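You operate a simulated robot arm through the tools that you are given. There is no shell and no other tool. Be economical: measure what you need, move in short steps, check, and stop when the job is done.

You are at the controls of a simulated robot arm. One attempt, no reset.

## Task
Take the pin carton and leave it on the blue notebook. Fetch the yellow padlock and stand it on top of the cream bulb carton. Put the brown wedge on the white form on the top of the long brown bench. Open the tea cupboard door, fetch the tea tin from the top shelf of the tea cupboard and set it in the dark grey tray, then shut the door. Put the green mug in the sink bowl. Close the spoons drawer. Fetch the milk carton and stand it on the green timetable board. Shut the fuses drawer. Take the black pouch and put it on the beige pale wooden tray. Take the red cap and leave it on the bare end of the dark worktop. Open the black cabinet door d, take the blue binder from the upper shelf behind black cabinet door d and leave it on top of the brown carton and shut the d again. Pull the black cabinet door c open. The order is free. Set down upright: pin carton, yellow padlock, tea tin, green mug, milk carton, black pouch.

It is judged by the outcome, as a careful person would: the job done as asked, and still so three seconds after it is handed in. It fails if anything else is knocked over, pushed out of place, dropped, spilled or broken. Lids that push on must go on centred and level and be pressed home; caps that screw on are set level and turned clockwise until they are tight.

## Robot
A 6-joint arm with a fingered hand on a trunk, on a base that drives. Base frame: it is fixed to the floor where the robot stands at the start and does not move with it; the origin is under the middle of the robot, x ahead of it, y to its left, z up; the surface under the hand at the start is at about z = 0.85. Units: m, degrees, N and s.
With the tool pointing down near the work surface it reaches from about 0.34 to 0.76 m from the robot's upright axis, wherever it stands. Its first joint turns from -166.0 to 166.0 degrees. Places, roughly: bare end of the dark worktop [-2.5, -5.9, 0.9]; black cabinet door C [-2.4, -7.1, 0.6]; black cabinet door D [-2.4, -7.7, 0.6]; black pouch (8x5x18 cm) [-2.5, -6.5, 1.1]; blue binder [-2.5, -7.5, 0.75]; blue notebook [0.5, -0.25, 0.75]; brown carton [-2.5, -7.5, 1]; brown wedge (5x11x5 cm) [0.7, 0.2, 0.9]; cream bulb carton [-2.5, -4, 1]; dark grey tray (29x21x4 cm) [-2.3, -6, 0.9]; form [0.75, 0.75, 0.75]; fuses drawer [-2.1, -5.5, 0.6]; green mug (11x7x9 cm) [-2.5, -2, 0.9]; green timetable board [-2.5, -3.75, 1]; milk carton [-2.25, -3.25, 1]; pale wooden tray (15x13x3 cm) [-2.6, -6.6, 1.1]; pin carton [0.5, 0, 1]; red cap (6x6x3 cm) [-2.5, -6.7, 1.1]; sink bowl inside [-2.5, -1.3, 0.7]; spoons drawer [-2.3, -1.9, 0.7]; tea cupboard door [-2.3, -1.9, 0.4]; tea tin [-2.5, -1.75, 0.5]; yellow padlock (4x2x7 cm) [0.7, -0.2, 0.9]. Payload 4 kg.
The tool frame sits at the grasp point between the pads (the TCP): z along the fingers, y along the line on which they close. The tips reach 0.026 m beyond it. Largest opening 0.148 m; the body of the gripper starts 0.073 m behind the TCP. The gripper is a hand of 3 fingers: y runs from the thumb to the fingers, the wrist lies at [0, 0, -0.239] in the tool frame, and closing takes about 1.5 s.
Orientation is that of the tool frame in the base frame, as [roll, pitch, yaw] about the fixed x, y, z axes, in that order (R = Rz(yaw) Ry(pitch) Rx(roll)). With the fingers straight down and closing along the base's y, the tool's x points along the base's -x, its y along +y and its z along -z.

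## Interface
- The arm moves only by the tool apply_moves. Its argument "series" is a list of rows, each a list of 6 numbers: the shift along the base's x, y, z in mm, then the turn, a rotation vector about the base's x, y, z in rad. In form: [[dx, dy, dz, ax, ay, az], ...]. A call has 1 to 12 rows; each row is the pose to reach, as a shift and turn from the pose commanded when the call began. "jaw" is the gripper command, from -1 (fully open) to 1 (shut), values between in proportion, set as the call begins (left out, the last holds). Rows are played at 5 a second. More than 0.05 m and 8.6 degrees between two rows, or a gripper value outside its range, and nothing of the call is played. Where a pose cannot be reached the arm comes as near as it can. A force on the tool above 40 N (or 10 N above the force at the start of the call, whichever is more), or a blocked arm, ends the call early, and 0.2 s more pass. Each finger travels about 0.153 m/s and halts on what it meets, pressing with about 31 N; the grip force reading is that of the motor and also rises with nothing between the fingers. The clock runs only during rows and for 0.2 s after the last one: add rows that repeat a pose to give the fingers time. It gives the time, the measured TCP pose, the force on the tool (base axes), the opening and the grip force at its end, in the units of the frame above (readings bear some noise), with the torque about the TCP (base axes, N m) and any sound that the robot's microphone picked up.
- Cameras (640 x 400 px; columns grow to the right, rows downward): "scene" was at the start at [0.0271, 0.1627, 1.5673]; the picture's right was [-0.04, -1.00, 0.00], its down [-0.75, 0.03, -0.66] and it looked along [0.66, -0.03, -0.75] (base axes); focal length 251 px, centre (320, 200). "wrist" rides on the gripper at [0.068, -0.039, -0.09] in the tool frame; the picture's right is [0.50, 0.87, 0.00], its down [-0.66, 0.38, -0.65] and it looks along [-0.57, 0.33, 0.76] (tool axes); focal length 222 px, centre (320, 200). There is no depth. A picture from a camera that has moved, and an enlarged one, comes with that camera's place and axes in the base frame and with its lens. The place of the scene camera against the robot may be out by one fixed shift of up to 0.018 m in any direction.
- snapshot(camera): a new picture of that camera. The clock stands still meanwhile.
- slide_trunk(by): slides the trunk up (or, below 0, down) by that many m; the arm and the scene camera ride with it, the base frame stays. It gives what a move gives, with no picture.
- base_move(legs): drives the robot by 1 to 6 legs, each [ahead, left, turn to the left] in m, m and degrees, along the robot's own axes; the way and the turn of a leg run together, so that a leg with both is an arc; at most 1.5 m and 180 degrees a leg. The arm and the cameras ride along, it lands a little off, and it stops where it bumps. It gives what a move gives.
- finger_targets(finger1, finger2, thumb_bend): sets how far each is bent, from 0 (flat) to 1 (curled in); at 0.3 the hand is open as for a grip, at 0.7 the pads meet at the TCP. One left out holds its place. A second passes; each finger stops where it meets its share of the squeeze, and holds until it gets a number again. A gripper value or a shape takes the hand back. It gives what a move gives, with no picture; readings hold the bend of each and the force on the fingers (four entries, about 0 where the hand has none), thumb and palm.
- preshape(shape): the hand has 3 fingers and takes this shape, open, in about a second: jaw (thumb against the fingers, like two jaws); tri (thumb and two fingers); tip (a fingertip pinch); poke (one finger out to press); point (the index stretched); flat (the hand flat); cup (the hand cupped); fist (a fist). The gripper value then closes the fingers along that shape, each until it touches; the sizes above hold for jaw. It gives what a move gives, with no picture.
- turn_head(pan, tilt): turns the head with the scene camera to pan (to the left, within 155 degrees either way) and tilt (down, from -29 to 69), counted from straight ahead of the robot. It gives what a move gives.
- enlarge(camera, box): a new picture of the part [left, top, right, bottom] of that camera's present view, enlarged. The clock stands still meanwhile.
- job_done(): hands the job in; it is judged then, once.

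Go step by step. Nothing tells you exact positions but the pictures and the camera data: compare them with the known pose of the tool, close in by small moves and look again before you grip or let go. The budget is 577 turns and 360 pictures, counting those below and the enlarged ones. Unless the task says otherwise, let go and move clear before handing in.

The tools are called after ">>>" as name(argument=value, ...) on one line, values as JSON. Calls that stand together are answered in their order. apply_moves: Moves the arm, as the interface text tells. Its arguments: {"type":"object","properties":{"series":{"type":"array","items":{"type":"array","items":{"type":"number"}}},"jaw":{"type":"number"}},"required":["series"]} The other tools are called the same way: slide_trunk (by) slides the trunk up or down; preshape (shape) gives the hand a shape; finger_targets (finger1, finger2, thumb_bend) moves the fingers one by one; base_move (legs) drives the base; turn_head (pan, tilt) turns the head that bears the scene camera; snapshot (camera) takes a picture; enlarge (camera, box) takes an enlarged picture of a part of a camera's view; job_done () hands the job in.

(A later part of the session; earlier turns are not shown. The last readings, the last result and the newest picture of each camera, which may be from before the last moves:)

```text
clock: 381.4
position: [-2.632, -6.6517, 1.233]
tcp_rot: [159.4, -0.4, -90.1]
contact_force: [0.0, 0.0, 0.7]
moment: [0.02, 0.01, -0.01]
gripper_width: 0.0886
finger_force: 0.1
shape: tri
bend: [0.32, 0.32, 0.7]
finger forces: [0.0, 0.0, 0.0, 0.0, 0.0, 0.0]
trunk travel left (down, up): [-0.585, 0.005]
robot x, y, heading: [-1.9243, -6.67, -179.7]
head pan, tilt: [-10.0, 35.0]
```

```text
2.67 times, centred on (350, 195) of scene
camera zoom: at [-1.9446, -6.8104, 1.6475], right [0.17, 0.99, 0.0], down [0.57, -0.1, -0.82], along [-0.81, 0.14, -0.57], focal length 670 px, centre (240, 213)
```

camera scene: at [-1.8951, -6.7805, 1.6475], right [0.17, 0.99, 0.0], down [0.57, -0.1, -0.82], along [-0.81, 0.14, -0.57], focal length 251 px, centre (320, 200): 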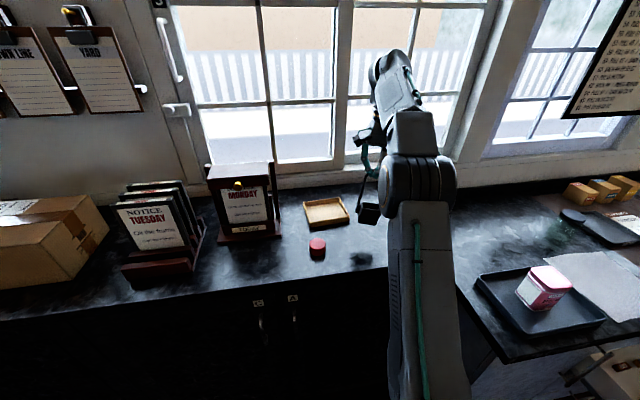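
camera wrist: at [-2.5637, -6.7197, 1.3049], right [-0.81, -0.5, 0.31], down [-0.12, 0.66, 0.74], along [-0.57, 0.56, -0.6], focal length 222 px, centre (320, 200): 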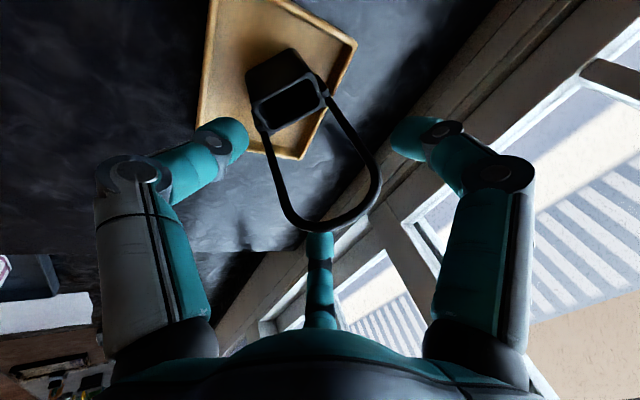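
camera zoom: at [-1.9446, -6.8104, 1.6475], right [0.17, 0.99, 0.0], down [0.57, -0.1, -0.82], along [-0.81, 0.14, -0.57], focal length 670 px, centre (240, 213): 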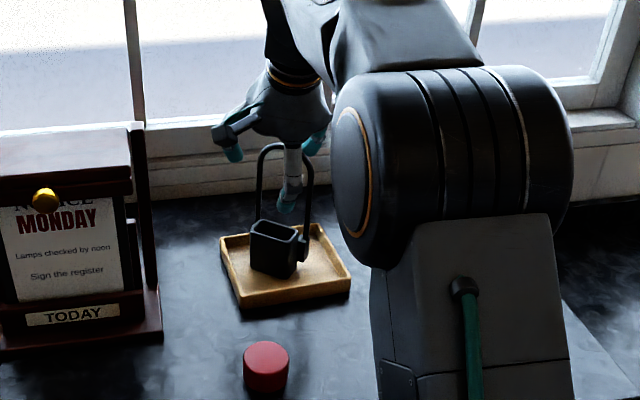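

>>> apply_moves(series=[[8, 0, 20, 0, 0, 0], [16, 0, 40, 0, 0, 0], [26, 0, 66, 0, 0, 0], [40, 0, 95, 0, 0, 0]])

>>> snapshot(camera="wrist")

>>> enlarge(camera="scene", box=[280, 120, 420, 270])

```text
clock: 382.4
position: [-2.5912, -6.6505, 1.3279]
tcp_rot: [159.3, -0.3, -90.2]
contact_force: [0.7, -1.0, 1.1]
moment: [0.0, 0.0, 0.0]
gripper_width: 0.0882
finger_force: 0.1
shape: tri
bend: [0.32, 0.32, 0.7]
finger forces: [0.1, 0.0, 0.0, 0.0, 0.0, 0.1]
trunk travel left (down, up): [-0.585, 0.005]
robot x, y, heading: [-1.9259, -6.6701, -179.6]
head pan, tilt: [-10.0, 35.0]
```

```text
142 pictures are left
camera wrist: at [-2.5228, -6.7181, 1.3984], right [-0.81, -0.5, 0.31], down [-0.12, 0.66, 0.74], along [-0.57, 0.56, -0.6], focal length 222 px, centre (320, 200)
```

wrist: 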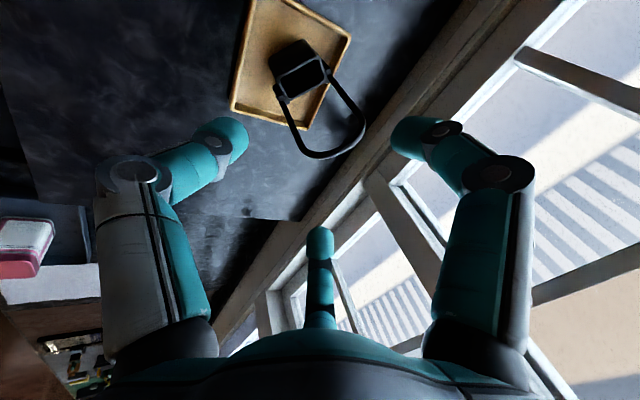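

```text
2.67 times, centred on (350, 195) of scene
camera zoom: at [-1.9441, -6.8104, 1.6475], right [0.17, 0.99, 0.0], down [0.57, -0.1, -0.82], along [-0.81, 0.14, -0.57], focal length 670 px, centre (240, 213)
```

zoom: 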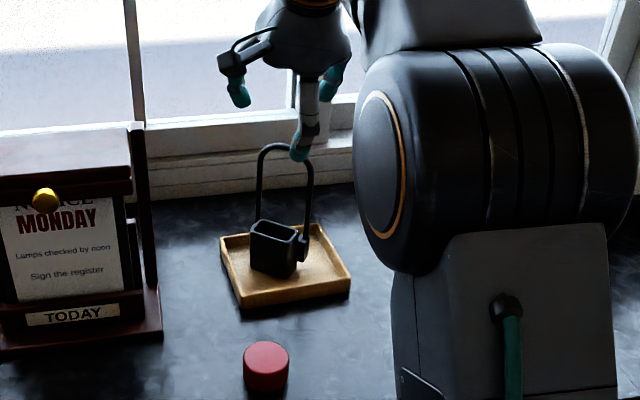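

Pouch stands in the tray. Now look at the cabinet doors C and D.

>>> apply_moves(series=[[40, 0, 0, 0, -0.1, 0], [80, 0, 0, 0, -0.2, 0], [110, 0, 0, 0, -0.3, 0], [130, 0, 0, 0, -0.36, 0]])

>>> base_move(legs=[[-0.6, 0, 0], [0, 0.7, 0]])

>>> turn_head(pan=10, tilt=30)

>>> snapshot(camera="scene")

```text
clock: 383.4
position: [-2.4603, -6.6529, 1.3282]
tcp_rot: [-180.0, -0.2, -90.2]
contact_force: [-0.9, 1.0, -0.1]
moment: [0.01, 0.02, -0.01]
gripper_width: 0.0887
finger_force: 0.1
shape: tri
bend: [0.32, 0.32, 0.7]
finger forces: [0.0, 0.0, 0.0, 0.0, 0.0, 0.1]
trunk travel left (down, up): [-0.585, 0.005]
robot x, y, heading: [-1.9342, -6.6723, -179.6]
head pan, tilt: [-10.0, 35.0]
```

```text
clock: 390.3
position: [-1.8544, -7.3587, 1.3285]
tcp_rot: [179.9, -0.4, -89.8]
contact_force: [0.1, 0.2, 0.0]
moment: [-0.02, 0.0, -0.01]
gripper_width: 0.0885
finger_force: 0.0
shape: tri
bend: [0.32, 0.32, 0.7]
finger forces: [0.0, 0.0, 0.0, 0.0, 0.0, 0.1]
trunk travel left (down, up): [-0.585, 0.005]
robot x, y, heading: [-1.3196, -7.3679, -179.4]
head pan, tilt: [-10.0, 35.0]
```

```text
clock: 391.1
position: [-1.8548, -7.3563, 1.3287]
tcp_rot: [179.9, -0.3, -89.9]
contact_force: [-0.1, -0.5, -0.3]
moment: [0.01, 0.01, -0.01]
gripper_width: 0.0887
finger_force: 0.0
shape: tri
bend: [0.32, 0.32, 0.7]
finger forces: [0.1, 0.0, 0.1, 0.1, 0.0, 0.0]
trunk travel left (down, up): [-0.585, 0.005]
robot x, y, heading: [-1.3216, -7.3691, -179.3]
head pan, tilt: [10.0, 30.0]
```

```text
140 pictures are left
camera scene: at [-1.3385, -7.5437, 1.6553], right [-0.18, 0.98, 0.0], down [0.49, 0.09, -0.87], along [-0.85, -0.16, -0.5], focal length 251 px, centre (320, 200)
```

scene: 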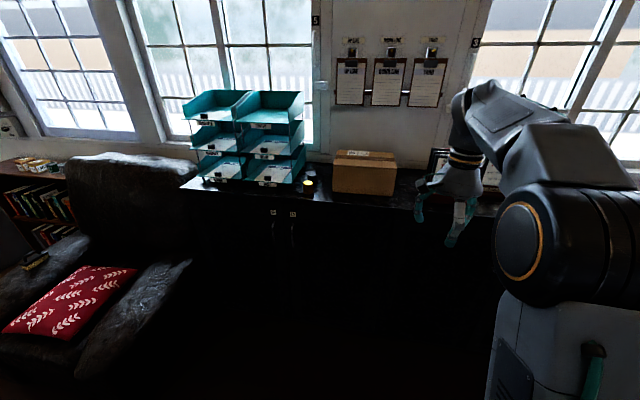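

>>> enlarge(camera="scene", box=[180, 180, 420, 330])

>>> enlarge(camera="scene", box=[250, 195, 330, 255])

```text
2.67 times, centred on (300, 255) of scene
camera zoom: at [-1.3385, -7.5437, 1.6553], right [-0.18, 0.98, 0.0], down [0.49, 0.09, -0.87], along [-0.85, -0.16, -0.5], focal length 670 px, centre (373, 53)
```

zoom: 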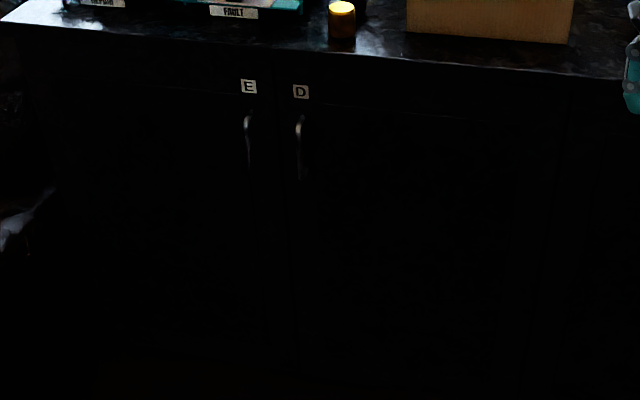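

```text
6.67 times, centred on (290, 225) of scene
camera zoom: at [-1.3385, -7.5437, 1.6553], right [-0.18, 0.98, 0.0], down [0.49, 0.09, -0.87], along [-0.85, -0.16, -0.5], focal length 1674 px, centre (520, 33)
```

zoom: 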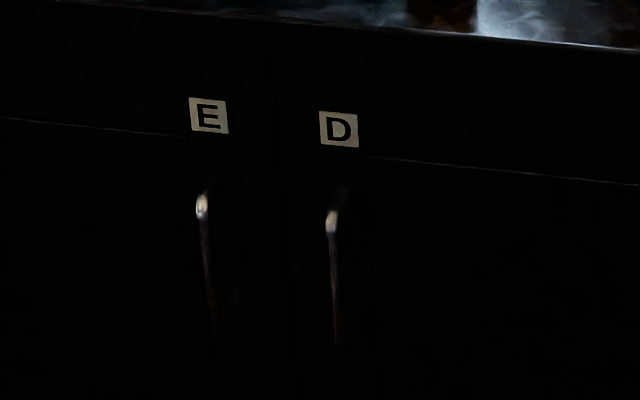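

D's handle is on its left edge, hinge right. I lower the trunk and turn the hand horizontal.

>>> slide_trunk(by=-0.3)

>>> apply_moves(series=[[-8, 0, -12, 0, 0.143, 0], [-16, 0, -24, 0, 0.286, 0], [-24, 0, -36, 0, 0.429, 0], [-32, 0, -48, 0, 0.571, 0], [-40, 0, -60, 0, 0.714, 0], [-48, 0, -72, 0, 0.857, 0], [-56, 0, -84, 0, 1.0, 0], [-64, 0, -96, 0, 1.143, 0], [-72, 0, -108, 0, 1.286, 0], [-80, 0, -120, 0, 1.43, 0], [-88, 0, -130, 0, 1.571, 0], [-88, 0, -130, 0, 1.571, 0]])

>>> apply_moves(series=[[0, 0, 0, -0.143, 0, 0], [0, 0, 0, -0.286, 0, 0], [0, 0, 0, -0.429, 0, 0], [0, 0, 0, -0.571, 0, 0], [0, 0, 0, -0.714, 0, 0], [0, 0, 0, -0.857, 0, 0], [0, 0, 0, -1.0, 0, 0], [0, 0, 0, -1.143, 0, 0], [0, 0, 0, -1.286, 0, 0], [0, 0, 0, -1.43, 0, 0], [0, 0, 0, -1.571, 0, 0], [0, 0, 0, -1.571, 0, 0]], jaw=-0.1)

>>> base_move(legs=[[0.0, 0.6, 0]])

>>> snapshot(camera="wrist")

>>> snapshot(camera="scene")

```text
clock: 394.1
position: [-1.854, -7.3581, 1.0286]
tcp_rot: [179.9, -0.2, -89.8]
contact_force: [-0.4, 0.2, 0.7]
moment: [0.03, -0.03, -0.02]
gripper_width: 0.089
finger_force: 0.0
shape: tri
bend: [0.32, 0.32, 0.7]
finger forces: [0.0, 0.1, 0.0, 0.0, 0.0, 0.1]
trunk travel left (down, up): [-0.285, 0.305]
robot x, y, heading: [-1.3173, -7.3717, -179.4]
head pan, tilt: [10.0, 30.0]
```

```text
clock: 396.7
position: [-1.9415, -7.357, 0.8967]
tcp_rot: [89.9, 0.1, -89.7]
contact_force: [-0.2, 0.3, -0.5]
moment: [0.0, 0.0, -0.02]
gripper_width: 0.0886
finger_force: 0.1
shape: tri
bend: [0.32, 0.32, 0.7]
finger forces: [0.0, 0.0, 0.0, 0.0, 0.0, 0.1]
out of reach, approached as far as the arm can: row 7
trunk travel left (down, up): [-0.285, 0.305]
robot x, y, heading: [-1.3216, -7.3712, -179.1]
head pan, tilt: [10.0, 30.0]
```

```text
clock: 399.3
position: [-1.9411, -7.3577, 0.898]
tcp_rot: [11.8, -89.7, -11.8]
contact_force: [-0.9, 0.9, 0.6]
moment: [0.05, 0.0, 0.01]
gripper_width: 0.0819
finger_force: 0.0
shape: tri
bend: [0.34, 0.34, 0.7]
finger forces: [0.0, 0.0, 0.0, 0.0, 0.0, 0.1]
trunk travel left (down, up): [-0.285, 0.305]
robot x, y, heading: [-1.3202, -7.3708, -179.2]
head pan, tilt: [10.0, 30.0]
```

```text
clock: 402.8
position: [-1.9332, -7.971, 0.8986]
tcp_rot: [27.6, -89.6, -27.4]
contact_force: [0.3, 0.5, 0.0]
moment: [0.03, 0.0, 0.0]
gripper_width: 0.0819
finger_force: 0.0
shape: tri
bend: [0.34, 0.34, 0.7]
finger forces: [0.0, 0.0, 0.0, 0.0, 0.1, 0.1]
trunk travel left (down, up): [-0.285, 0.305]
robot x, y, heading: [-1.3119, -7.9812, -179.2]
head pan, tilt: [10.0, 30.0]
```

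```text
137 pictures are left
camera wrist: at [-1.8415, -8.0097, 0.9652], right [0.0, 0.86, 0.5], down [0.65, 0.38, -0.66], along [-0.76, 0.33, -0.56], focal length 222 px, centre (320, 200)
```

wrist: 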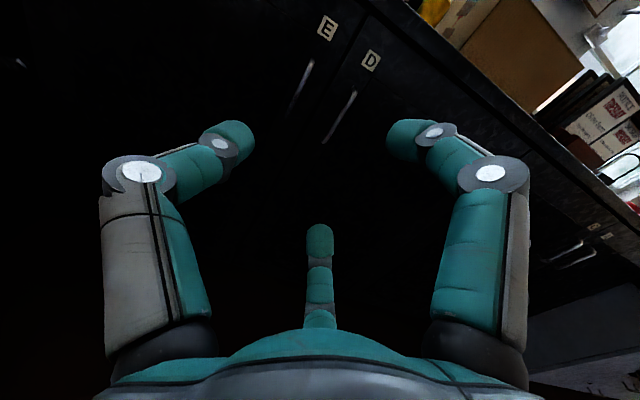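

```text
136 pictures are left
camera scene: at [-1.3285, -8.1536, 1.3553], right [-0.19, 0.98, 0.0], down [0.49, 0.1, -0.87], along [-0.85, -0.17, -0.5], focal length 251 px, centre (320, 200)
```

scene: 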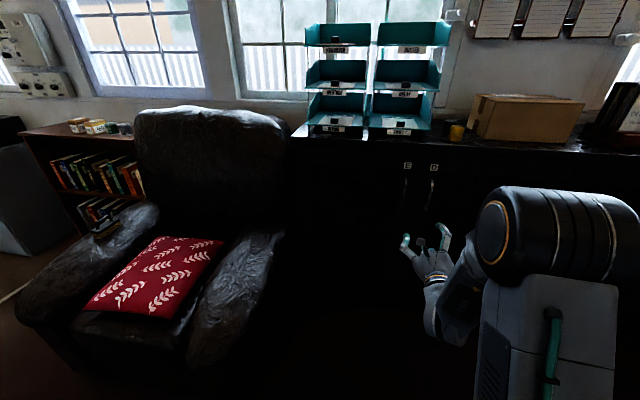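

>>> base_move(legs=[[0.14, 0.06, -0.8]])

>>> apply_moves(series=[[-20, 40, -15, 0, 0, 0], [-40, 80, -30, 0, 0, 0], [-60, 120, -45, 0, 0, 0], [-80, 150, -50, 0, 0, 0], [-100, 155, -50, 0, 0, 0], [-120, 155, -50, 0, 0, 0], [-120, 155, -50, 0, 0, 0]])

>>> snapshot(camera="wrist")

```text
clock: 404.2
position: [-2.0727, -8.0219, 0.8978]
tcp_rot: [27.1, -89.7, -28.1]
contact_force: [-0.9, -0.8, 0.3]
moment: [0.01, -0.01, 0.02]
gripper_width: 0.082
finger_force: 0.1
shape: tri
bend: [0.34, 0.34, 0.7]
finger forces: [0.1, 0.1, 0.0, 0.0, 0.0, 0.0]
trunk travel left (down, up): [-0.285, 0.305]
robot x, y, heading: [-1.4503, -8.0443, 180.0]
head pan, tilt: [10.0, 30.0]
```

```text
clock: 405.8
position: [-2.1917, -7.8667, 0.8494]
tcp_rot: [28.6, -89.7, -29.4]
contact_force: [-0.2, 1.0, 0.5]
moment: [-0.03, -0.01, -0.04]
gripper_width: 0.0819
finger_force: 0.0
shape: tri
bend: [0.34, 0.34, 0.7]
finger forces: [0.0, 0.0, 0.1, 0.0, 0.1, 0.0]
trunk travel left (down, up): [-0.285, 0.305]
robot x, y, heading: [-1.45, -8.0466, 179.9]
head pan, tilt: [10.0, 30.0]
```

```text
135 pictures are left
camera wrist: at [-2.102, -7.9073, 0.9161], right [0.02, 0.86, 0.5], down [0.66, 0.37, -0.66], along [-0.75, 0.34, -0.56], focal length 222 px, centre (320, 200)
```

wrist: 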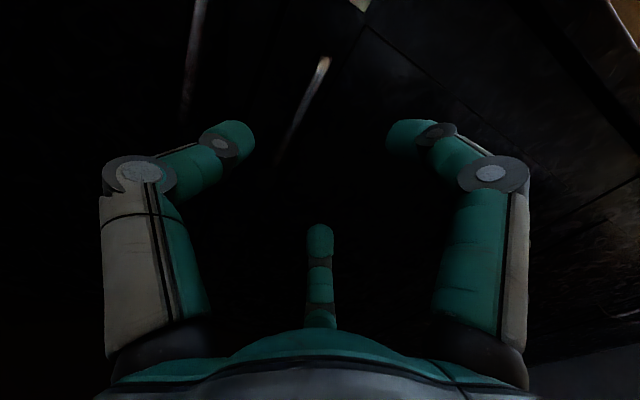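

>>> apply_moves(series=[[-30, -6, -3, 0, 0, 0], [-60, -6, -5, 0, 0, 0], [-85, -6, -5, 0, 0, 0], [-100, -6, -5, 0, 0, 0], [-100, -6, -5, 0, 0, 0]])

>>> snapshot(camera="wrist")

```text
clock: 407.0
position: [-2.2949, -7.8735, 0.8436]
tcp_rot: [27.5, -89.6, -28.4]
contact_force: [-0.7, 0.2, 0.1]
moment: [-0.01, 0.03, -0.02]
gripper_width: 0.0821
finger_force: 0.0
shape: tri
bend: [0.34, 0.34, 0.7]
finger forces: [0.1, 0.1, 0.0, 0.0, 0.0, 0.0]
trunk travel left (down, up): [-0.285, 0.305]
robot x, y, heading: [-1.45, -8.042, 179.9]
head pan, tilt: [10.0, 30.0]
```

```text
134 pictures are left
camera wrist: at [-2.2039, -7.9143, 0.91], right [0.02, 0.86, 0.5], down [0.66, 0.37, -0.66], along [-0.75, 0.34, -0.56], focal length 222 px, centre (320, 200)
```

wrist: 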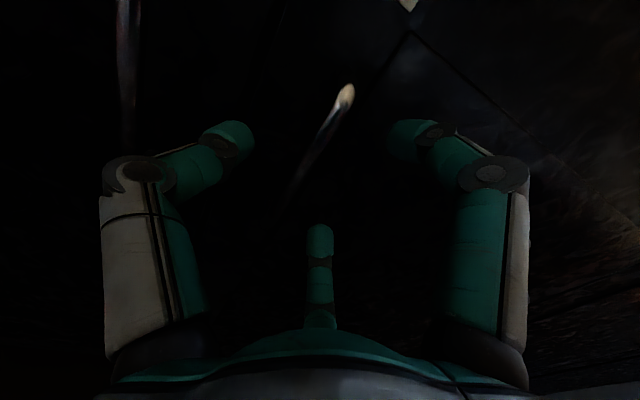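

>>> apply_moves(series=[[-10, -2, 0, 0, 0, 0], [-20, -3, 0, 0, 0, 0], [-28, -3, 0, 0, 0, 0], [-28, -3, 0, 0, 0, 0]])

>>> snapshot(camera="wrist")

```text
clock: 408.0
position: [-2.3211, -7.8767, 0.8435]
tcp_rot: [28.5, -89.6, -29.3]
contact_force: [0.0, 0.3, 1.1]
moment: [0.02, -0.02, -0.01]
gripper_width: 0.0821
finger_force: 0.1
shape: tri
bend: [0.34, 0.34, 0.7]
finger forces: [0.1, 0.1, 0.0, 0.0, 0.0, 0.1]
trunk travel left (down, up): [-0.285, 0.305]
robot x, y, heading: [-1.4521, -8.0418, 179.9]
head pan, tilt: [10.0, 30.0]
```

```text
133 pictures are left
camera wrist: at [-2.2306, -7.9174, 0.9104], right [0.02, 0.86, 0.5], down [0.66, 0.37, -0.66], along [-0.76, 0.34, -0.56], focal length 222 px, centre (320, 200)
```

wrist: 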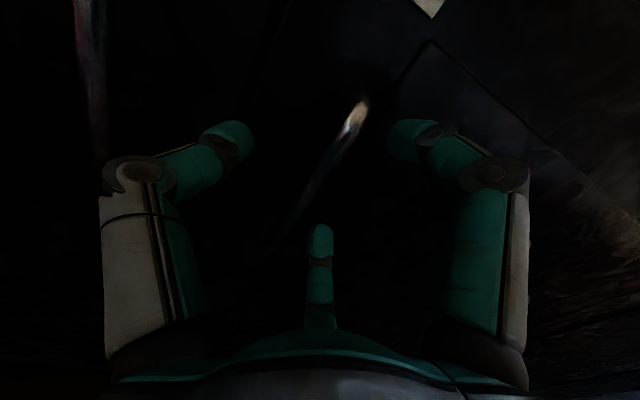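

>>> apply_moves(series=[[-6, -2, 0, 0, 0, 0], [-12, -3, 0, 0, 0, 0], [-16, -3, 0, 0, 0, 0], [-16, -3, 0, 0, 0, 0]])

>>> apply_moves(series=[[0, 0, 0, 0, 0, 0], [0, 0, 0, 0, 0, 0], [0, 0, 0, 0, 0, 0], [0, 0, 0, 0, 0, 0], [0, 0, 0, 0, 0, 0], [0, 0, 0, 0, 0, 0]], jaw=1)

>>> snapshot(camera="wrist")

```text
clock: 409.0
position: [-2.3389, -7.8807, 0.8422]
tcp_rot: [29.1, -89.6, -29.8]
contact_force: [0.3, 0.3, -0.5]
moment: [-0.03, 0.0, -0.01]
gripper_width: 0.0817
finger_force: 0.0
shape: tri
bend: [0.34, 0.34, 0.7]
finger forces: [0.0, 0.0, 0.0, 0.1, 0.1, 0.0]
trunk travel left (down, up): [-0.285, 0.305]
robot x, y, heading: [-1.4509, -8.0411, 180.0]
head pan, tilt: [10.0, 30.0]
```

```text
clock: 410.4
position: [-2.3389, -7.8794, 0.8442]
tcp_rot: [27.9, -89.6, -28.7]
contact_force: [-0.1, 0.5, 0.0]
moment: [-0.01, -0.04, 0.0]
gripper_width: 0.0
finger_force: 30.9
shape: tri
bend: [0.7, 0.7, 0.7]
finger forces: [0.8, 0.4, 0.0, 0.0, 0.1, 0.0]
trunk travel left (down, up): [-0.285, 0.305]
robot x, y, heading: [-1.4547, -8.0417, 180.3]
head pan, tilt: [10.0, 30.0]
```

```text
132 pictures are left
camera wrist: at [-2.2468, -7.9207, 0.91], right [0.02, 0.86, 0.5], down [0.66, 0.37, -0.66], along [-0.75, 0.34, -0.56], focal length 222 px, centre (320, 200)
```

wrist: 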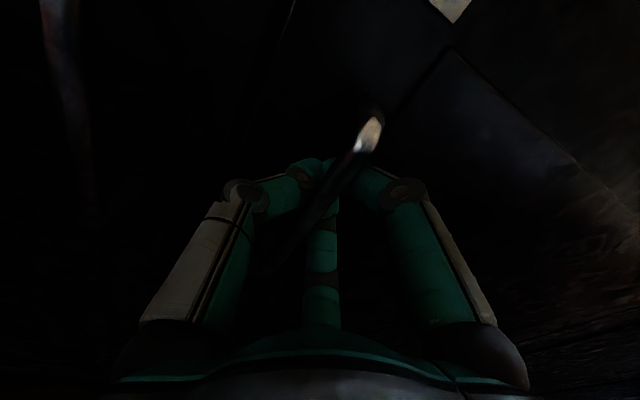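

>>> apply_moves(series=[[17, 1, 0, 0, 0, 0.017], [34, 3, 0, 0, 0, 0.035], [68, 8, 0, 0, 0, 0.07], [102, 16, 0, 0, 0, 0.105], [135, 26, 0, 0, 0, 0.14], [167, 39, 0, 0, 0, 0.175], [198, 53, 0, 0, 0, 0.21], [228, 70, 0, 0, 0, 0.245]])

>>> snapshot(camera="scene")

>>> snapshot(camera="wrist")

```text
clock: 412.2
position: [-2.1084, -7.8091, 0.8428]
tcp_rot: [18.1, -89.7, -4.9]
contact_force: [-8.2, 14.2, 2.8]
moment: [0.02, 0.0, 0.04]
gripper_width: 0.0002
finger_force: 31.6
shape: tri
bend: [0.7, 0.7, 0.7]
finger forces: [8.3, 8.0, 0.0, 0.0, 0.0, 0.1]
trunk travel left (down, up): [-0.285, 0.305]
robot x, y, heading: [-1.4536, -8.0399, 179.8]
head pan, tilt: [10.0, 30.0]
```

```text
131 pictures are left
camera scene: at [-1.4737, -8.2149, 1.3554], right [-0.17, 0.98, 0.0], down [0.49, 0.09, -0.87], along [-0.85, -0.15, -0.5], focal length 251 px, centre (320, 200)
```

scene: 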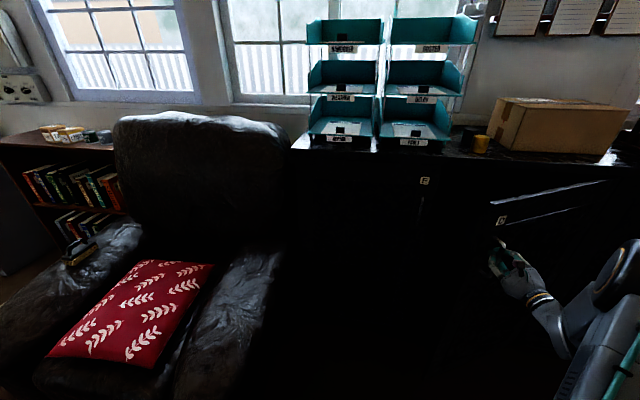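

```text
130 pictures are left
camera wrist: at [-2.0118, -7.8263, 0.9093], right [-0.19, 0.84, 0.5], down [0.55, 0.52, -0.66], along [-0.81, 0.15, -0.56], focal length 222 px, centre (320, 200)
```

wrist: 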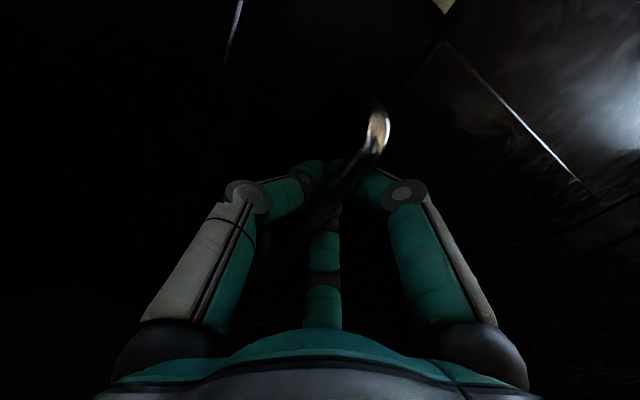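

>>> apply_moves(series=[[14, 18, 0, 0, 0, 0.02], [29, 30, 0, 0, 0, 0.035], [56, 50, 0, 0, 0, 0.07], [82, 72, 0, 0, 0, 0.105], [107, 96, 0, 0, 0, 0.14], [129, 122, 0, 0, 0, 0.175], [150, 150, 0, 0, 0, 0.21]])

>>> snapshot(camera="scene")

```text
clock: 413.8
position: [-1.9595, -7.6564, 0.8456]
tcp_rot: [27.3, -89.8, -2.2]
contact_force: [-5.3, 3.1, -1.0]
moment: [0.01, 0.03, 0.03]
gripper_width: 0.0
finger_force: 31.8
shape: tri
bend: [0.7, 0.7, 0.7]
finger forces: [2.7, 2.6, 0.0, 0.0, 0.0, 0.1]
trunk travel left (down, up): [-0.285, 0.305]
robot x, y, heading: [-1.4516, -8.0464, 179.9]
head pan, tilt: [10.0, 30.0]
```

```text
129 pictures are left
camera scene: at [-1.4732, -8.2158, 1.3553], right [-0.17, 0.98, 0.0], down [0.49, 0.09, -0.87], along [-0.85, -0.15, -0.5], focal length 251 px, centre (320, 200)
```

scene: 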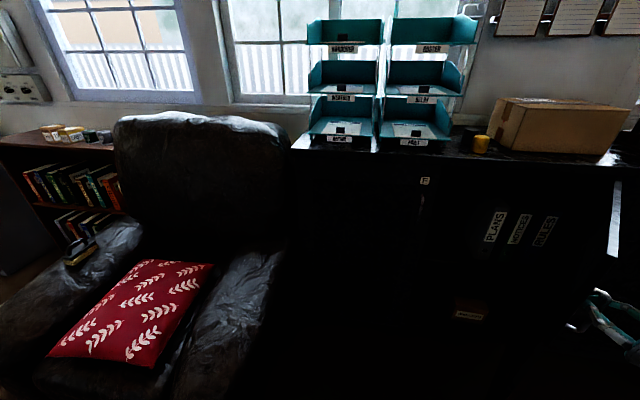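

>>> base_move(legs=[[-0.05, -0.1, 0], [-0.025, -0.11, 0]])

>>> snapshot(camera="scene")

>>> snapshot(camera="wrist")

```text
clock: 415.8
position: [-1.8858, -7.4508, 0.8445]
tcp_rot: [28.9, -89.6, -3.5]
contact_force: [-0.9, 0.4, 0.0]
moment: [0.02, 0.01, -0.03]
gripper_width: 0.0001
finger_force: 31.4
shape: tri
bend: [0.7, 0.7, 0.7]
finger forces: [0.4, 0.4, 0.0, 0.0, 0.1, 0.0]
trunk travel left (down, up): [-0.285, 0.305]
robot x, y, heading: [-1.3773, -7.8346, -180.1]
head pan, tilt: [10.0, 30.0]
```

```text
128 pictures are left
camera scene: at [-1.3972, -8.0065, 1.3553], right [-0.18, 0.98, 0.0], down [0.49, 0.09, -0.87], along [-0.85, -0.15, -0.5], focal length 251 px, centre (320, 200)
```

scene: 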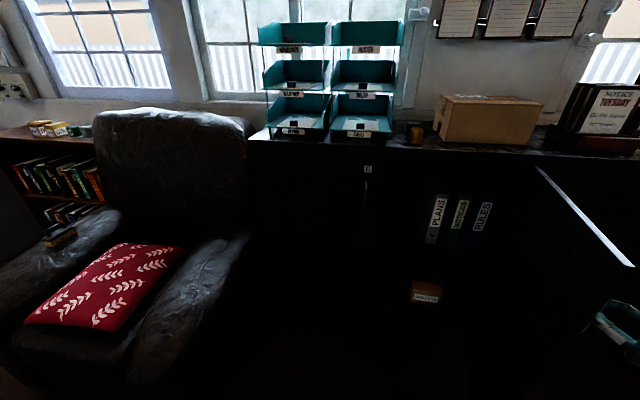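

```text
127 pictures are left
camera wrist: at [-1.7872, -7.4474, 0.912], right [-0.37, 0.78, 0.5], down [0.42, 0.62, -0.66], along [-0.83, -0.03, -0.56], focal length 222 px, centre (320, 200)
```

wrist: 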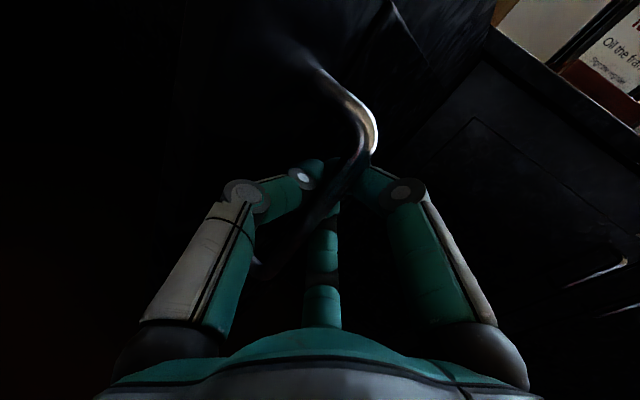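

>>> enlarge(camera="scene", box=[380, 160, 540, 310])

>>> apply_moves(series=[[0, 0, 0, 0, 0, 0], [0, 0, 0, 0, 0, 0], [0, 0, 0, 0, 0, 0], [0, 0, 0, 0, 0, 0]], jaw=-0.2)

>>> apply_moves(series=[[25, 10, 0, 0, 0, 0], [50, 20, 0, 0, 0, 0], [80, 33, 0, 0, 0, 0], [110, 45, 0, 0, 0, 0]])

```text
2.67 times, centred on (460, 235) of scene
camera zoom: at [-1.3972, -8.0065, 1.3553], right [-0.18, 0.98, 0.0], down [0.49, 0.09, -0.87], along [-0.85, -0.15, -0.5], focal length 670 px, centre (-53, 107)
```

zoom: 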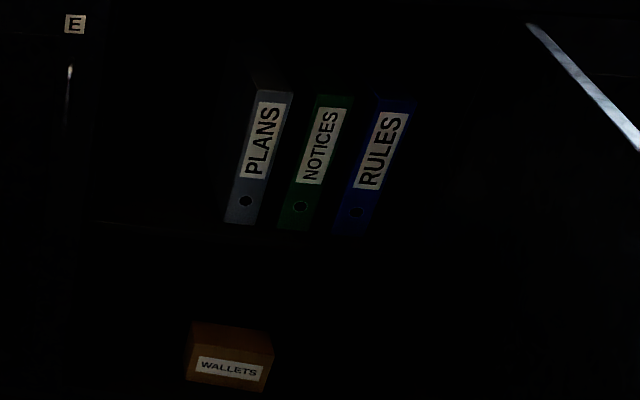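

```text
clock: 416.8
position: [-1.8854, -7.4501, 0.8445]
tcp_rot: [28.1, -89.6, -2.7]
contact_force: [-0.3, 0.2, 0.6]
moment: [-0.01, 0.0, 0.01]
gripper_width: 0.0879
finger_force: 0.0
shape: tri
bend: [0.32, 0.32, 0.7]
finger forces: [0.1, 0.1, 0.0, 0.0, 0.0, 0.1]
trunk travel left (down, up): [-0.285, 0.305]
robot x, y, heading: [-1.3796, -7.8333, -180.0]
head pan, tilt: [10.0, 30.0]
```

```text
clock: 417.8
position: [-1.7742, -7.4054, 0.8458]
tcp_rot: [32.6, -89.6, -7.0]
contact_force: [0.2, -0.1, 0.3]
moment: [-0.02, 0.02, 0.0]
gripper_width: 0.088
finger_force: 0.0
shape: tri
bend: [0.32, 0.32, 0.7]
finger forces: [0.0, 0.1, 0.1, 0.0, 0.1, 0.0]
trunk travel left (down, up): [-0.285, 0.305]
robot x, y, heading: [-1.3786, -7.8346, -180.0]
head pan, tilt: [10.0, 30.0]
```

The blue binder (RULES) is right next to the hinge side, so the door must open wider. I go round to its inner side and push it further.

>>> apply_moves(series=[[35, 0, 0, 0, 0, -0.05], [60, -30, 0, 0, 0, -0.1], [60, -75, 0, 0, 0, -0.2], [60, -120, 0, 0, 0, -0.3], [60, -165, 0, 0, 0, -0.4], [50, -210, 0, 0, 0, -0.45], [20, -245, 0, 0, 0, -0.45], [-25, -250, 0, 0, 0, -0.45], [-70, -250, 0, 0, 0, -0.45], [-115, -250, 0, 0, 0, -0.45], [-160, -250, 0, 0, 0, -0.45], [-200, -245, 0, 0, 0, -0.45]], jaw=1)

>>> snapshot(camera="scene")

```text
clock: 420.2
position: [-1.9388, -7.663, 0.843]
tcp_rot: [36.7, -89.8, -36.0]
contact_force: [23.6, -13.0, 2.9]
moment: [0.05, 0.0, -0.12]
gripper_width: 0.0
finger_force: 30.9
shape: tri
bend: [0.7, 0.7, 0.7]
finger forces: [11.3, 13.0, 0.0, 0.0, 0.1, 0.0]
out of reach, approached as far as the arm can: row 5, 6, 7, 8, 9, 10
trunk travel left (down, up): [-0.285, 0.305]
robot x, y, heading: [-1.3789, -7.8333, -180.0]
head pan, tilt: [10.0, 30.0]
stopped in row 12: the force on the tool passed its limit at 62 N (the readings are from after the stop); the commanded pose is now the measured one
```

```text
125 pictures are left
camera scene: at [-1.3938, -8.0077, 1.3553], right [-0.18, 0.98, 0.0], down [0.49, 0.09, -0.87], along [-0.85, -0.15, -0.5], focal length 251 px, centre (320, 200)
```

scene: 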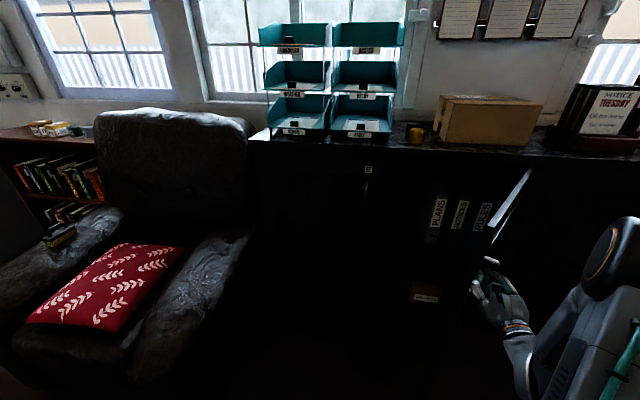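

>>> base_move(legs=[[-0.2, 0, 0], [0, 0.2, 0], [0.3, 0, 0]])

>>> snapshot(camera="scene")

```text
clock: 424.7
position: [-2.0395, -7.8682, 0.8427]
tcp_rot: [40.9, -89.8, -40.2]
contact_force: [-0.5, 0.0, -0.1]
moment: [0.02, -0.02, -0.01]
gripper_width: 0.0
finger_force: 30.9
shape: tri
bend: [0.7, 0.7, 0.7]
finger forces: [0.1, 0.0, 0.0, 0.0, 0.0, 0.0]
trunk travel left (down, up): [-0.285, 0.305]
robot x, y, heading: [-1.4729, -8.0384, -179.4]
head pan, tilt: [10.0, 30.0]
```

```text
124 pictures are left
camera scene: at [-1.4925, -8.2102, 1.3553], right [-0.18, 0.98, 0.0], down [0.49, 0.09, -0.87], along [-0.85, -0.16, -0.5], focal length 251 px, centre (320, 200)
```

scene: 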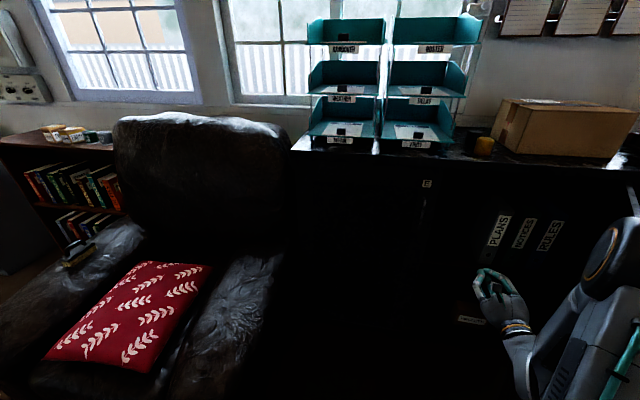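

>>> base_move(legs=[[0, -0.3, 0]])

>>> snapshot(camera="scene")

>>> snapshot(camera="wrist")

```text
clock: 426.2
position: [-2.0392, -7.6898, 0.8418]
tcp_rot: [-177.5, -89.8, 178.6]
contact_force: [10.3, -4.8, 6.4]
moment: [0.22, -0.87, -1.09]
gripper_width: 0.0001
finger_force: 30.5
shape: tri
bend: [0.7, 0.7, 0.7]
finger forces: [0.0, 0.0, 0.0, 0.1, 0.1, 0.1]
trunk travel left (down, up): [-0.285, 0.305]
robot x, y, heading: [-1.4756, -7.8567, -179.5]
head pan, tilt: [10.0, 30.0]
stopped in leg 1: the force on the tool passed its limit at 89 N (the readings are from after the stop); the commanded pose is now the measured one
```

```text
123 pictures are left
camera scene: at [-1.4929, -8.0283, 1.3552], right [-0.18, 0.98, 0.0], down [0.49, 0.09, -0.87], along [-0.85, -0.16, -0.5], focal length 251 px, centre (320, 200)
```

scene: 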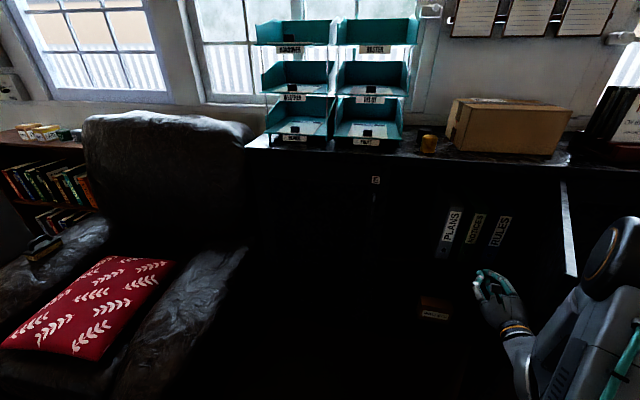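

```text
122 pictures are left
camera wrist: at [-1.9474, -7.7269, 0.9099], right [-0.02, 0.87, 0.5], down [0.65, 0.39, -0.65], along [-0.76, 0.31, -0.57], focal length 222 px, centre (320, 200)
```

wrist: 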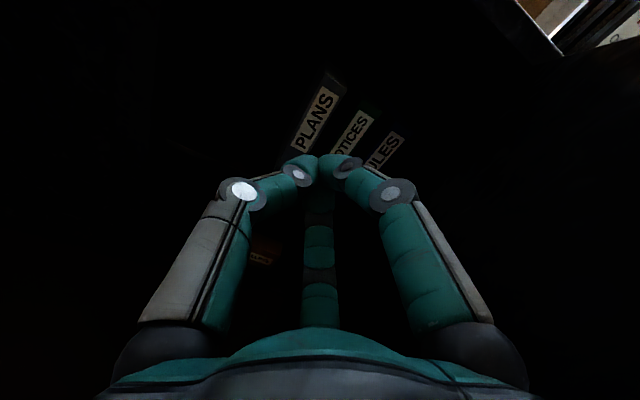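

>>> base_move(legs=[[0, 0.12, 0], [-0.2, 0, 0]])

>>> slide_trunk(by=0.25)

>>> apply_moves(series=[[0, 0, 0, 0.143, 0, 0], [0, 0, 0, 0.286, 0, 0], [0, 0, 0, 0.429, 0, 0], [0, 0, 0, 0.571, 0, 0], [0, 0, 0, 0.714, 0, 0], [0, 0, 0, 0.857, 0, 0], [0, 0, 0, 1.0, 0, 0], [0, 0, 0, 1.143, 0, 0], [0, 0, 0, 1.286, 0, 0], [0, 0, 0, 1.43, 0, 0], [0, 0, 0, 1.571, 0, 0], [0, 0, 0, 1.571, 0, 0]])

>>> apply_moves(series=[[3, 0, 8, 0, -0.143, 0], [6, 0, 16, 0, -0.286, 0], [9, 0, 24, 0, -0.429, 0], [12, 0, 32, 0, -0.571, 0], [15, 0, 40, 0, -0.714, 0], [18, 0, 48, 0, -0.857, 0], [21, 0, 52, 0, -1.0, 0], [24, 0, 56, 0, -1.143, 0], [27, 0, 60, 0, -1.286, 0], [30, 0, 64, 0, -1.43, 0], [30, 0, 68, 0, -1.571, 0], [30, 0, 68, 0, -1.571, 0]])

>>> snapshot(camera="scene")

```text
clock: 428.6
position: [-1.8366, -7.8066, 0.8415]
tcp_rot: [-165.0, -89.7, 166.0]
contact_force: [0.3, 0.0, -0.7]
moment: [-0.01, 0.03, 0.02]
gripper_width: 0.0002
finger_force: 30.3
shape: tri
bend: [0.7, 0.7, 0.7]
finger forces: [0.1, 0.1, 0.1, 0.0, 0.1, 0.0]
trunk travel left (down, up): [-0.285, 0.305]
robot x, y, heading: [-1.2726, -7.9725, -179.3]
head pan, tilt: [10.0, 30.0]
```

```text
clock: 431.2
position: [-1.8358, -7.8054, 1.0912]
tcp_rot: [-164.9, -89.8, 165.8]
contact_force: [0.2, 1.2, -0.6]
moment: [0.0, -0.01, -0.02]
gripper_width: 0.0002
finger_force: 31.0
shape: tri
bend: [0.7, 0.7, 0.7]
finger forces: [0.0, 0.0, 0.1, 0.0, 0.0, 0.1]
trunk travel left (down, up): [-0.535, 0.055]
robot x, y, heading: [-1.2726, -7.972, -179.4]
head pan, tilt: [10.0, 30.0]
```

```text
clock: 433.8
position: [-1.8364, -7.807, 1.0921]
tcp_rot: [91.0, 0.0, -90.3]
contact_force: [0.6, -0.7, 0.3]
moment: [0.01, -0.04, 0.0]
gripper_width: 0.0
finger_force: 31.1
shape: tri
bend: [0.7, 0.7, 0.7]
finger forces: [0.1, 0.0, 0.0, 0.0, 0.0, 0.0]
trunk travel left (down, up): [-0.535, 0.055]
robot x, y, heading: [-1.276, -7.976, -179.5]
head pan, tilt: [10.0, 30.0]
```

```text
clock: 436.4
position: [-1.7654, -7.7622, 1.1207]
tcp_rot: [179.1, -0.9, -87.9]
contact_force: [0.1, 0.2, 0.6]
moment: [-0.01, -0.01, -0.02]
gripper_width: 0.0002
finger_force: 31.1
shape: tri
bend: [0.7, 0.7, 0.7]
finger forces: [0.1, 0.0, 0.0, 0.0, 0.0, 0.1]
out of reach, approached as far as the arm can: row 10, 11, 12
trunk travel left (down, up): [-0.535, 0.055]
robot x, y, heading: [-1.2756, -7.973, -179.4]
head pan, tilt: [10.0, 30.0]
```

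```text
121 pictures are left
camera scene: at [-1.2915, -8.1455, 1.6053], right [-0.18, 0.98, 0.0], down [0.49, 0.09, -0.87], along [-0.85, -0.16, -0.5], focal length 251 px, centre (320, 200)
```

scene: 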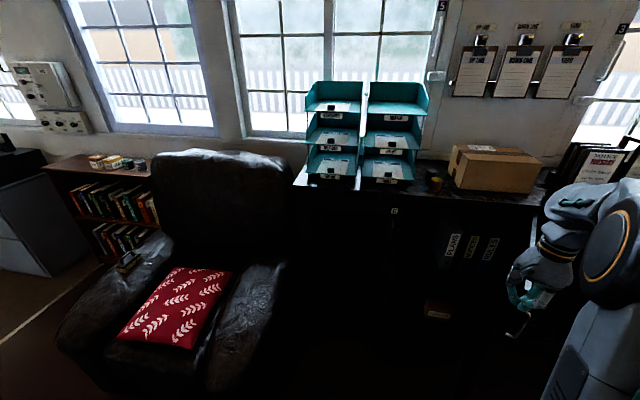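

>>> base_move(legs=[[0.1, 0, -0.5]])

>>> apply_moves(series=[[-40, 0, 0, 0, 0, 0], [-80, 0, 0, 0, 0, 0], [-120, 0, 0, 0, 0, 0], [-150, 0, -10, 0, 0, 0], [-150, 0, -50, 0, 0, 0], [-150, 0, -90, 0, 0, 0], [-150, 0, -130, 0, 0, 0], [-150, 0, -165, 0, 0, 0]])

>>> snapshot(camera="scene")

```text
clock: 437.6
position: [-1.8627, -7.7592, 1.122]
tcp_rot: [179.2, -1.0, -88.6]
contact_force: [-0.2, 0.3, -0.2]
moment: [0.02, 0.0, -0.02]
gripper_width: 0.0001
finger_force: 31.3
shape: tri
bend: [0.7, 0.7, 0.7]
finger forces: [0.0, 0.0, 0.1, 0.0, 0.1, 0.0]
trunk travel left (down, up): [-0.535, 0.055]
robot x, y, heading: [-1.3723, -7.9724, -180.0]
head pan, tilt: [10.0, 30.0]
```

```text
clock: 439.4
position: [-1.9999, -7.7517, 0.9484]
tcp_rot: [178.4, -1.1, -88.0]
contact_force: [-0.1, -1.7, -0.2]
moment: [0.01, 0.0, 0.03]
gripper_width: 0.0001
finger_force: 31.1
shape: tri
bend: [0.7, 0.7, 0.7]
finger forces: [0.0, 0.0, 0.1, 0.0, 0.0, 0.0]
out of reach, approached as far as the arm can: row 1, 2, 3, 4, 5, 6, 7, 8
trunk travel left (down, up): [-0.535, 0.055]
robot x, y, heading: [-1.3721, -7.9741, -179.9]
head pan, tilt: [10.0, 30.0]
```

```text
120 pictures are left
camera scene: at [-1.3937, -8.146, 1.6053], right [-0.17, 0.98, 0.0], down [0.49, 0.09, -0.87], along [-0.85, -0.15, -0.5], focal length 251 px, centre (320, 200)
```

scene: 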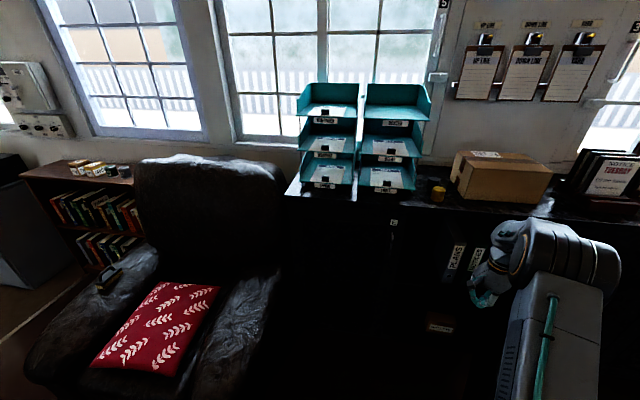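

>>> base_move(legs=[[0, -0.25, 0]])

>>> snapshot(camera="scene")

>>> base_move(legs=[[0, -0.2, 0]])

>>> snapshot(camera="scene")

```text
clock: 441.2
position: [-1.9974, -7.497, 0.949]
tcp_rot: [178.4, -1.3, -88.4]
contact_force: [-0.2, 0.4, -0.1]
moment: [-0.01, 0.0, -0.02]
gripper_width: 0.0003
finger_force: 31.2
shape: tri
bend: [0.7, 0.7, 0.7]
finger forces: [0.0, 0.0, 0.0, 0.0, 0.1, 0.1]
trunk travel left (down, up): [-0.535, 0.055]
robot x, y, heading: [-1.3749, -7.7202, 179.7]
head pan, tilt: [10.0, 30.0]
```

```text
119 pictures are left
camera scene: at [-1.3939, -7.8936, 1.6053], right [-0.17, 0.99, 0.0], down [0.49, 0.08, -0.87], along [-0.85, -0.15, -0.5], focal length 251 px, centre (320, 200)
```

scene: 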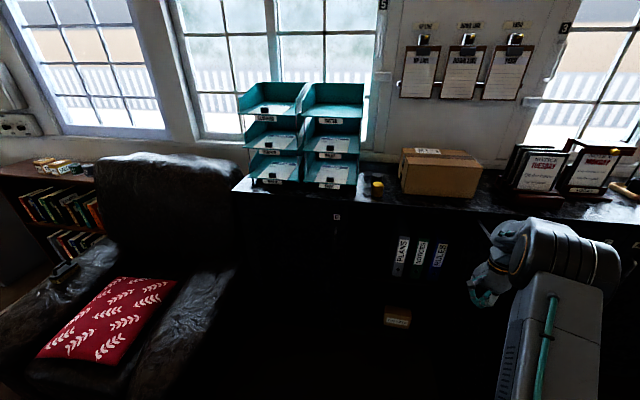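

```text
clock: 442.4
position: [-2.0004, -7.4182, 0.9489]
tcp_rot: [178.6, -1.8, -87.5]
contact_force: [0.8, -5.6, 1.4]
moment: [0.37, 0.02, 0.06]
gripper_width: 0.0
finger_force: 30.9
shape: tri
bend: [0.7, 0.7, 0.7]
finger forces: [0.0, 5.3, 0.0, 0.0, 0.1, 0.0]
trunk travel left (down, up): [-0.535, 0.055]
robot x, y, heading: [-1.372, -7.6307, 179.8]
head pan, tilt: [10.0, 30.0]
stopped in leg 1: the force on the tool passed its limit at 110 N (the readings are from after the stop); the commanded pose is now the measured one
```

```text
118 pictures are left
camera scene: at [-1.3929, -7.8049, 1.6051], right [-0.17, 0.98, 0.0], down [0.49, 0.09, -0.87], along [-0.85, -0.15, -0.5], focal length 251 px, centre (320, 200)
```

scene: 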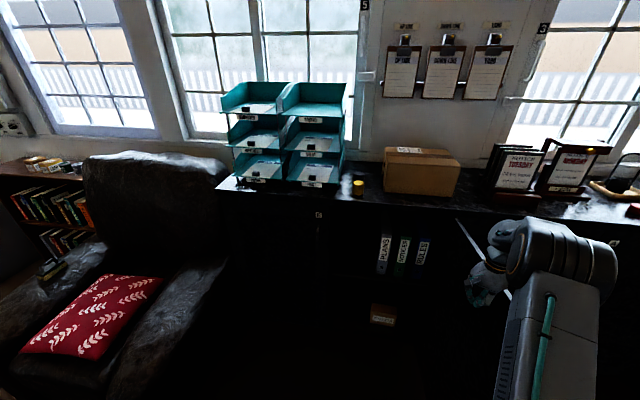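

>>> enlarge(camera="scene", box=[350, 200, 530, 320])

>>> enlarge(camera="scene", box=[370, 225, 440, 285])

```text
3.33 times, centred on (440, 260) of scene
camera zoom: at [-1.3929, -7.8049, 1.6051], right [-0.17, 0.98, 0.0], down [0.49, 0.09, -0.87], along [-0.85, -0.15, -0.5], focal length 837 px, centre (-80, 0)
```

zoom: 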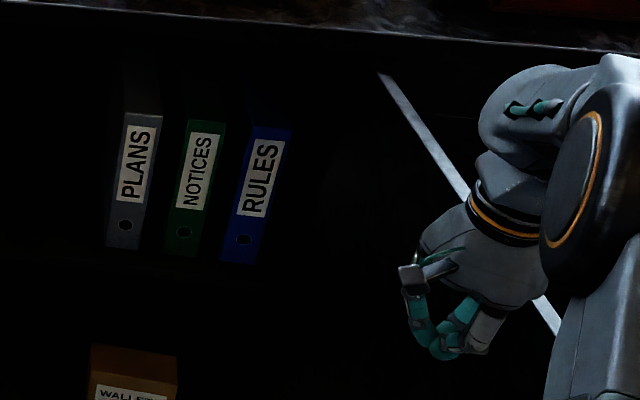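

```text
6.67 times, centred on (405, 255) of scene
camera zoom: at [-1.3929, -7.8049, 1.6051], right [-0.17, 0.98, 0.0], down [0.49, 0.09, -0.87], along [-0.85, -0.15, -0.5], focal length 1674 px, centre (-247, -167)
```

zoom: 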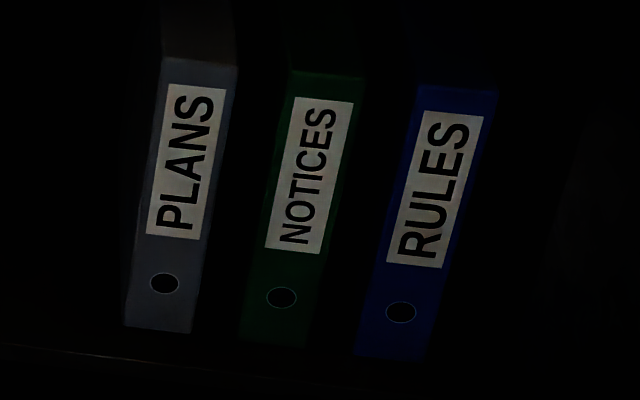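

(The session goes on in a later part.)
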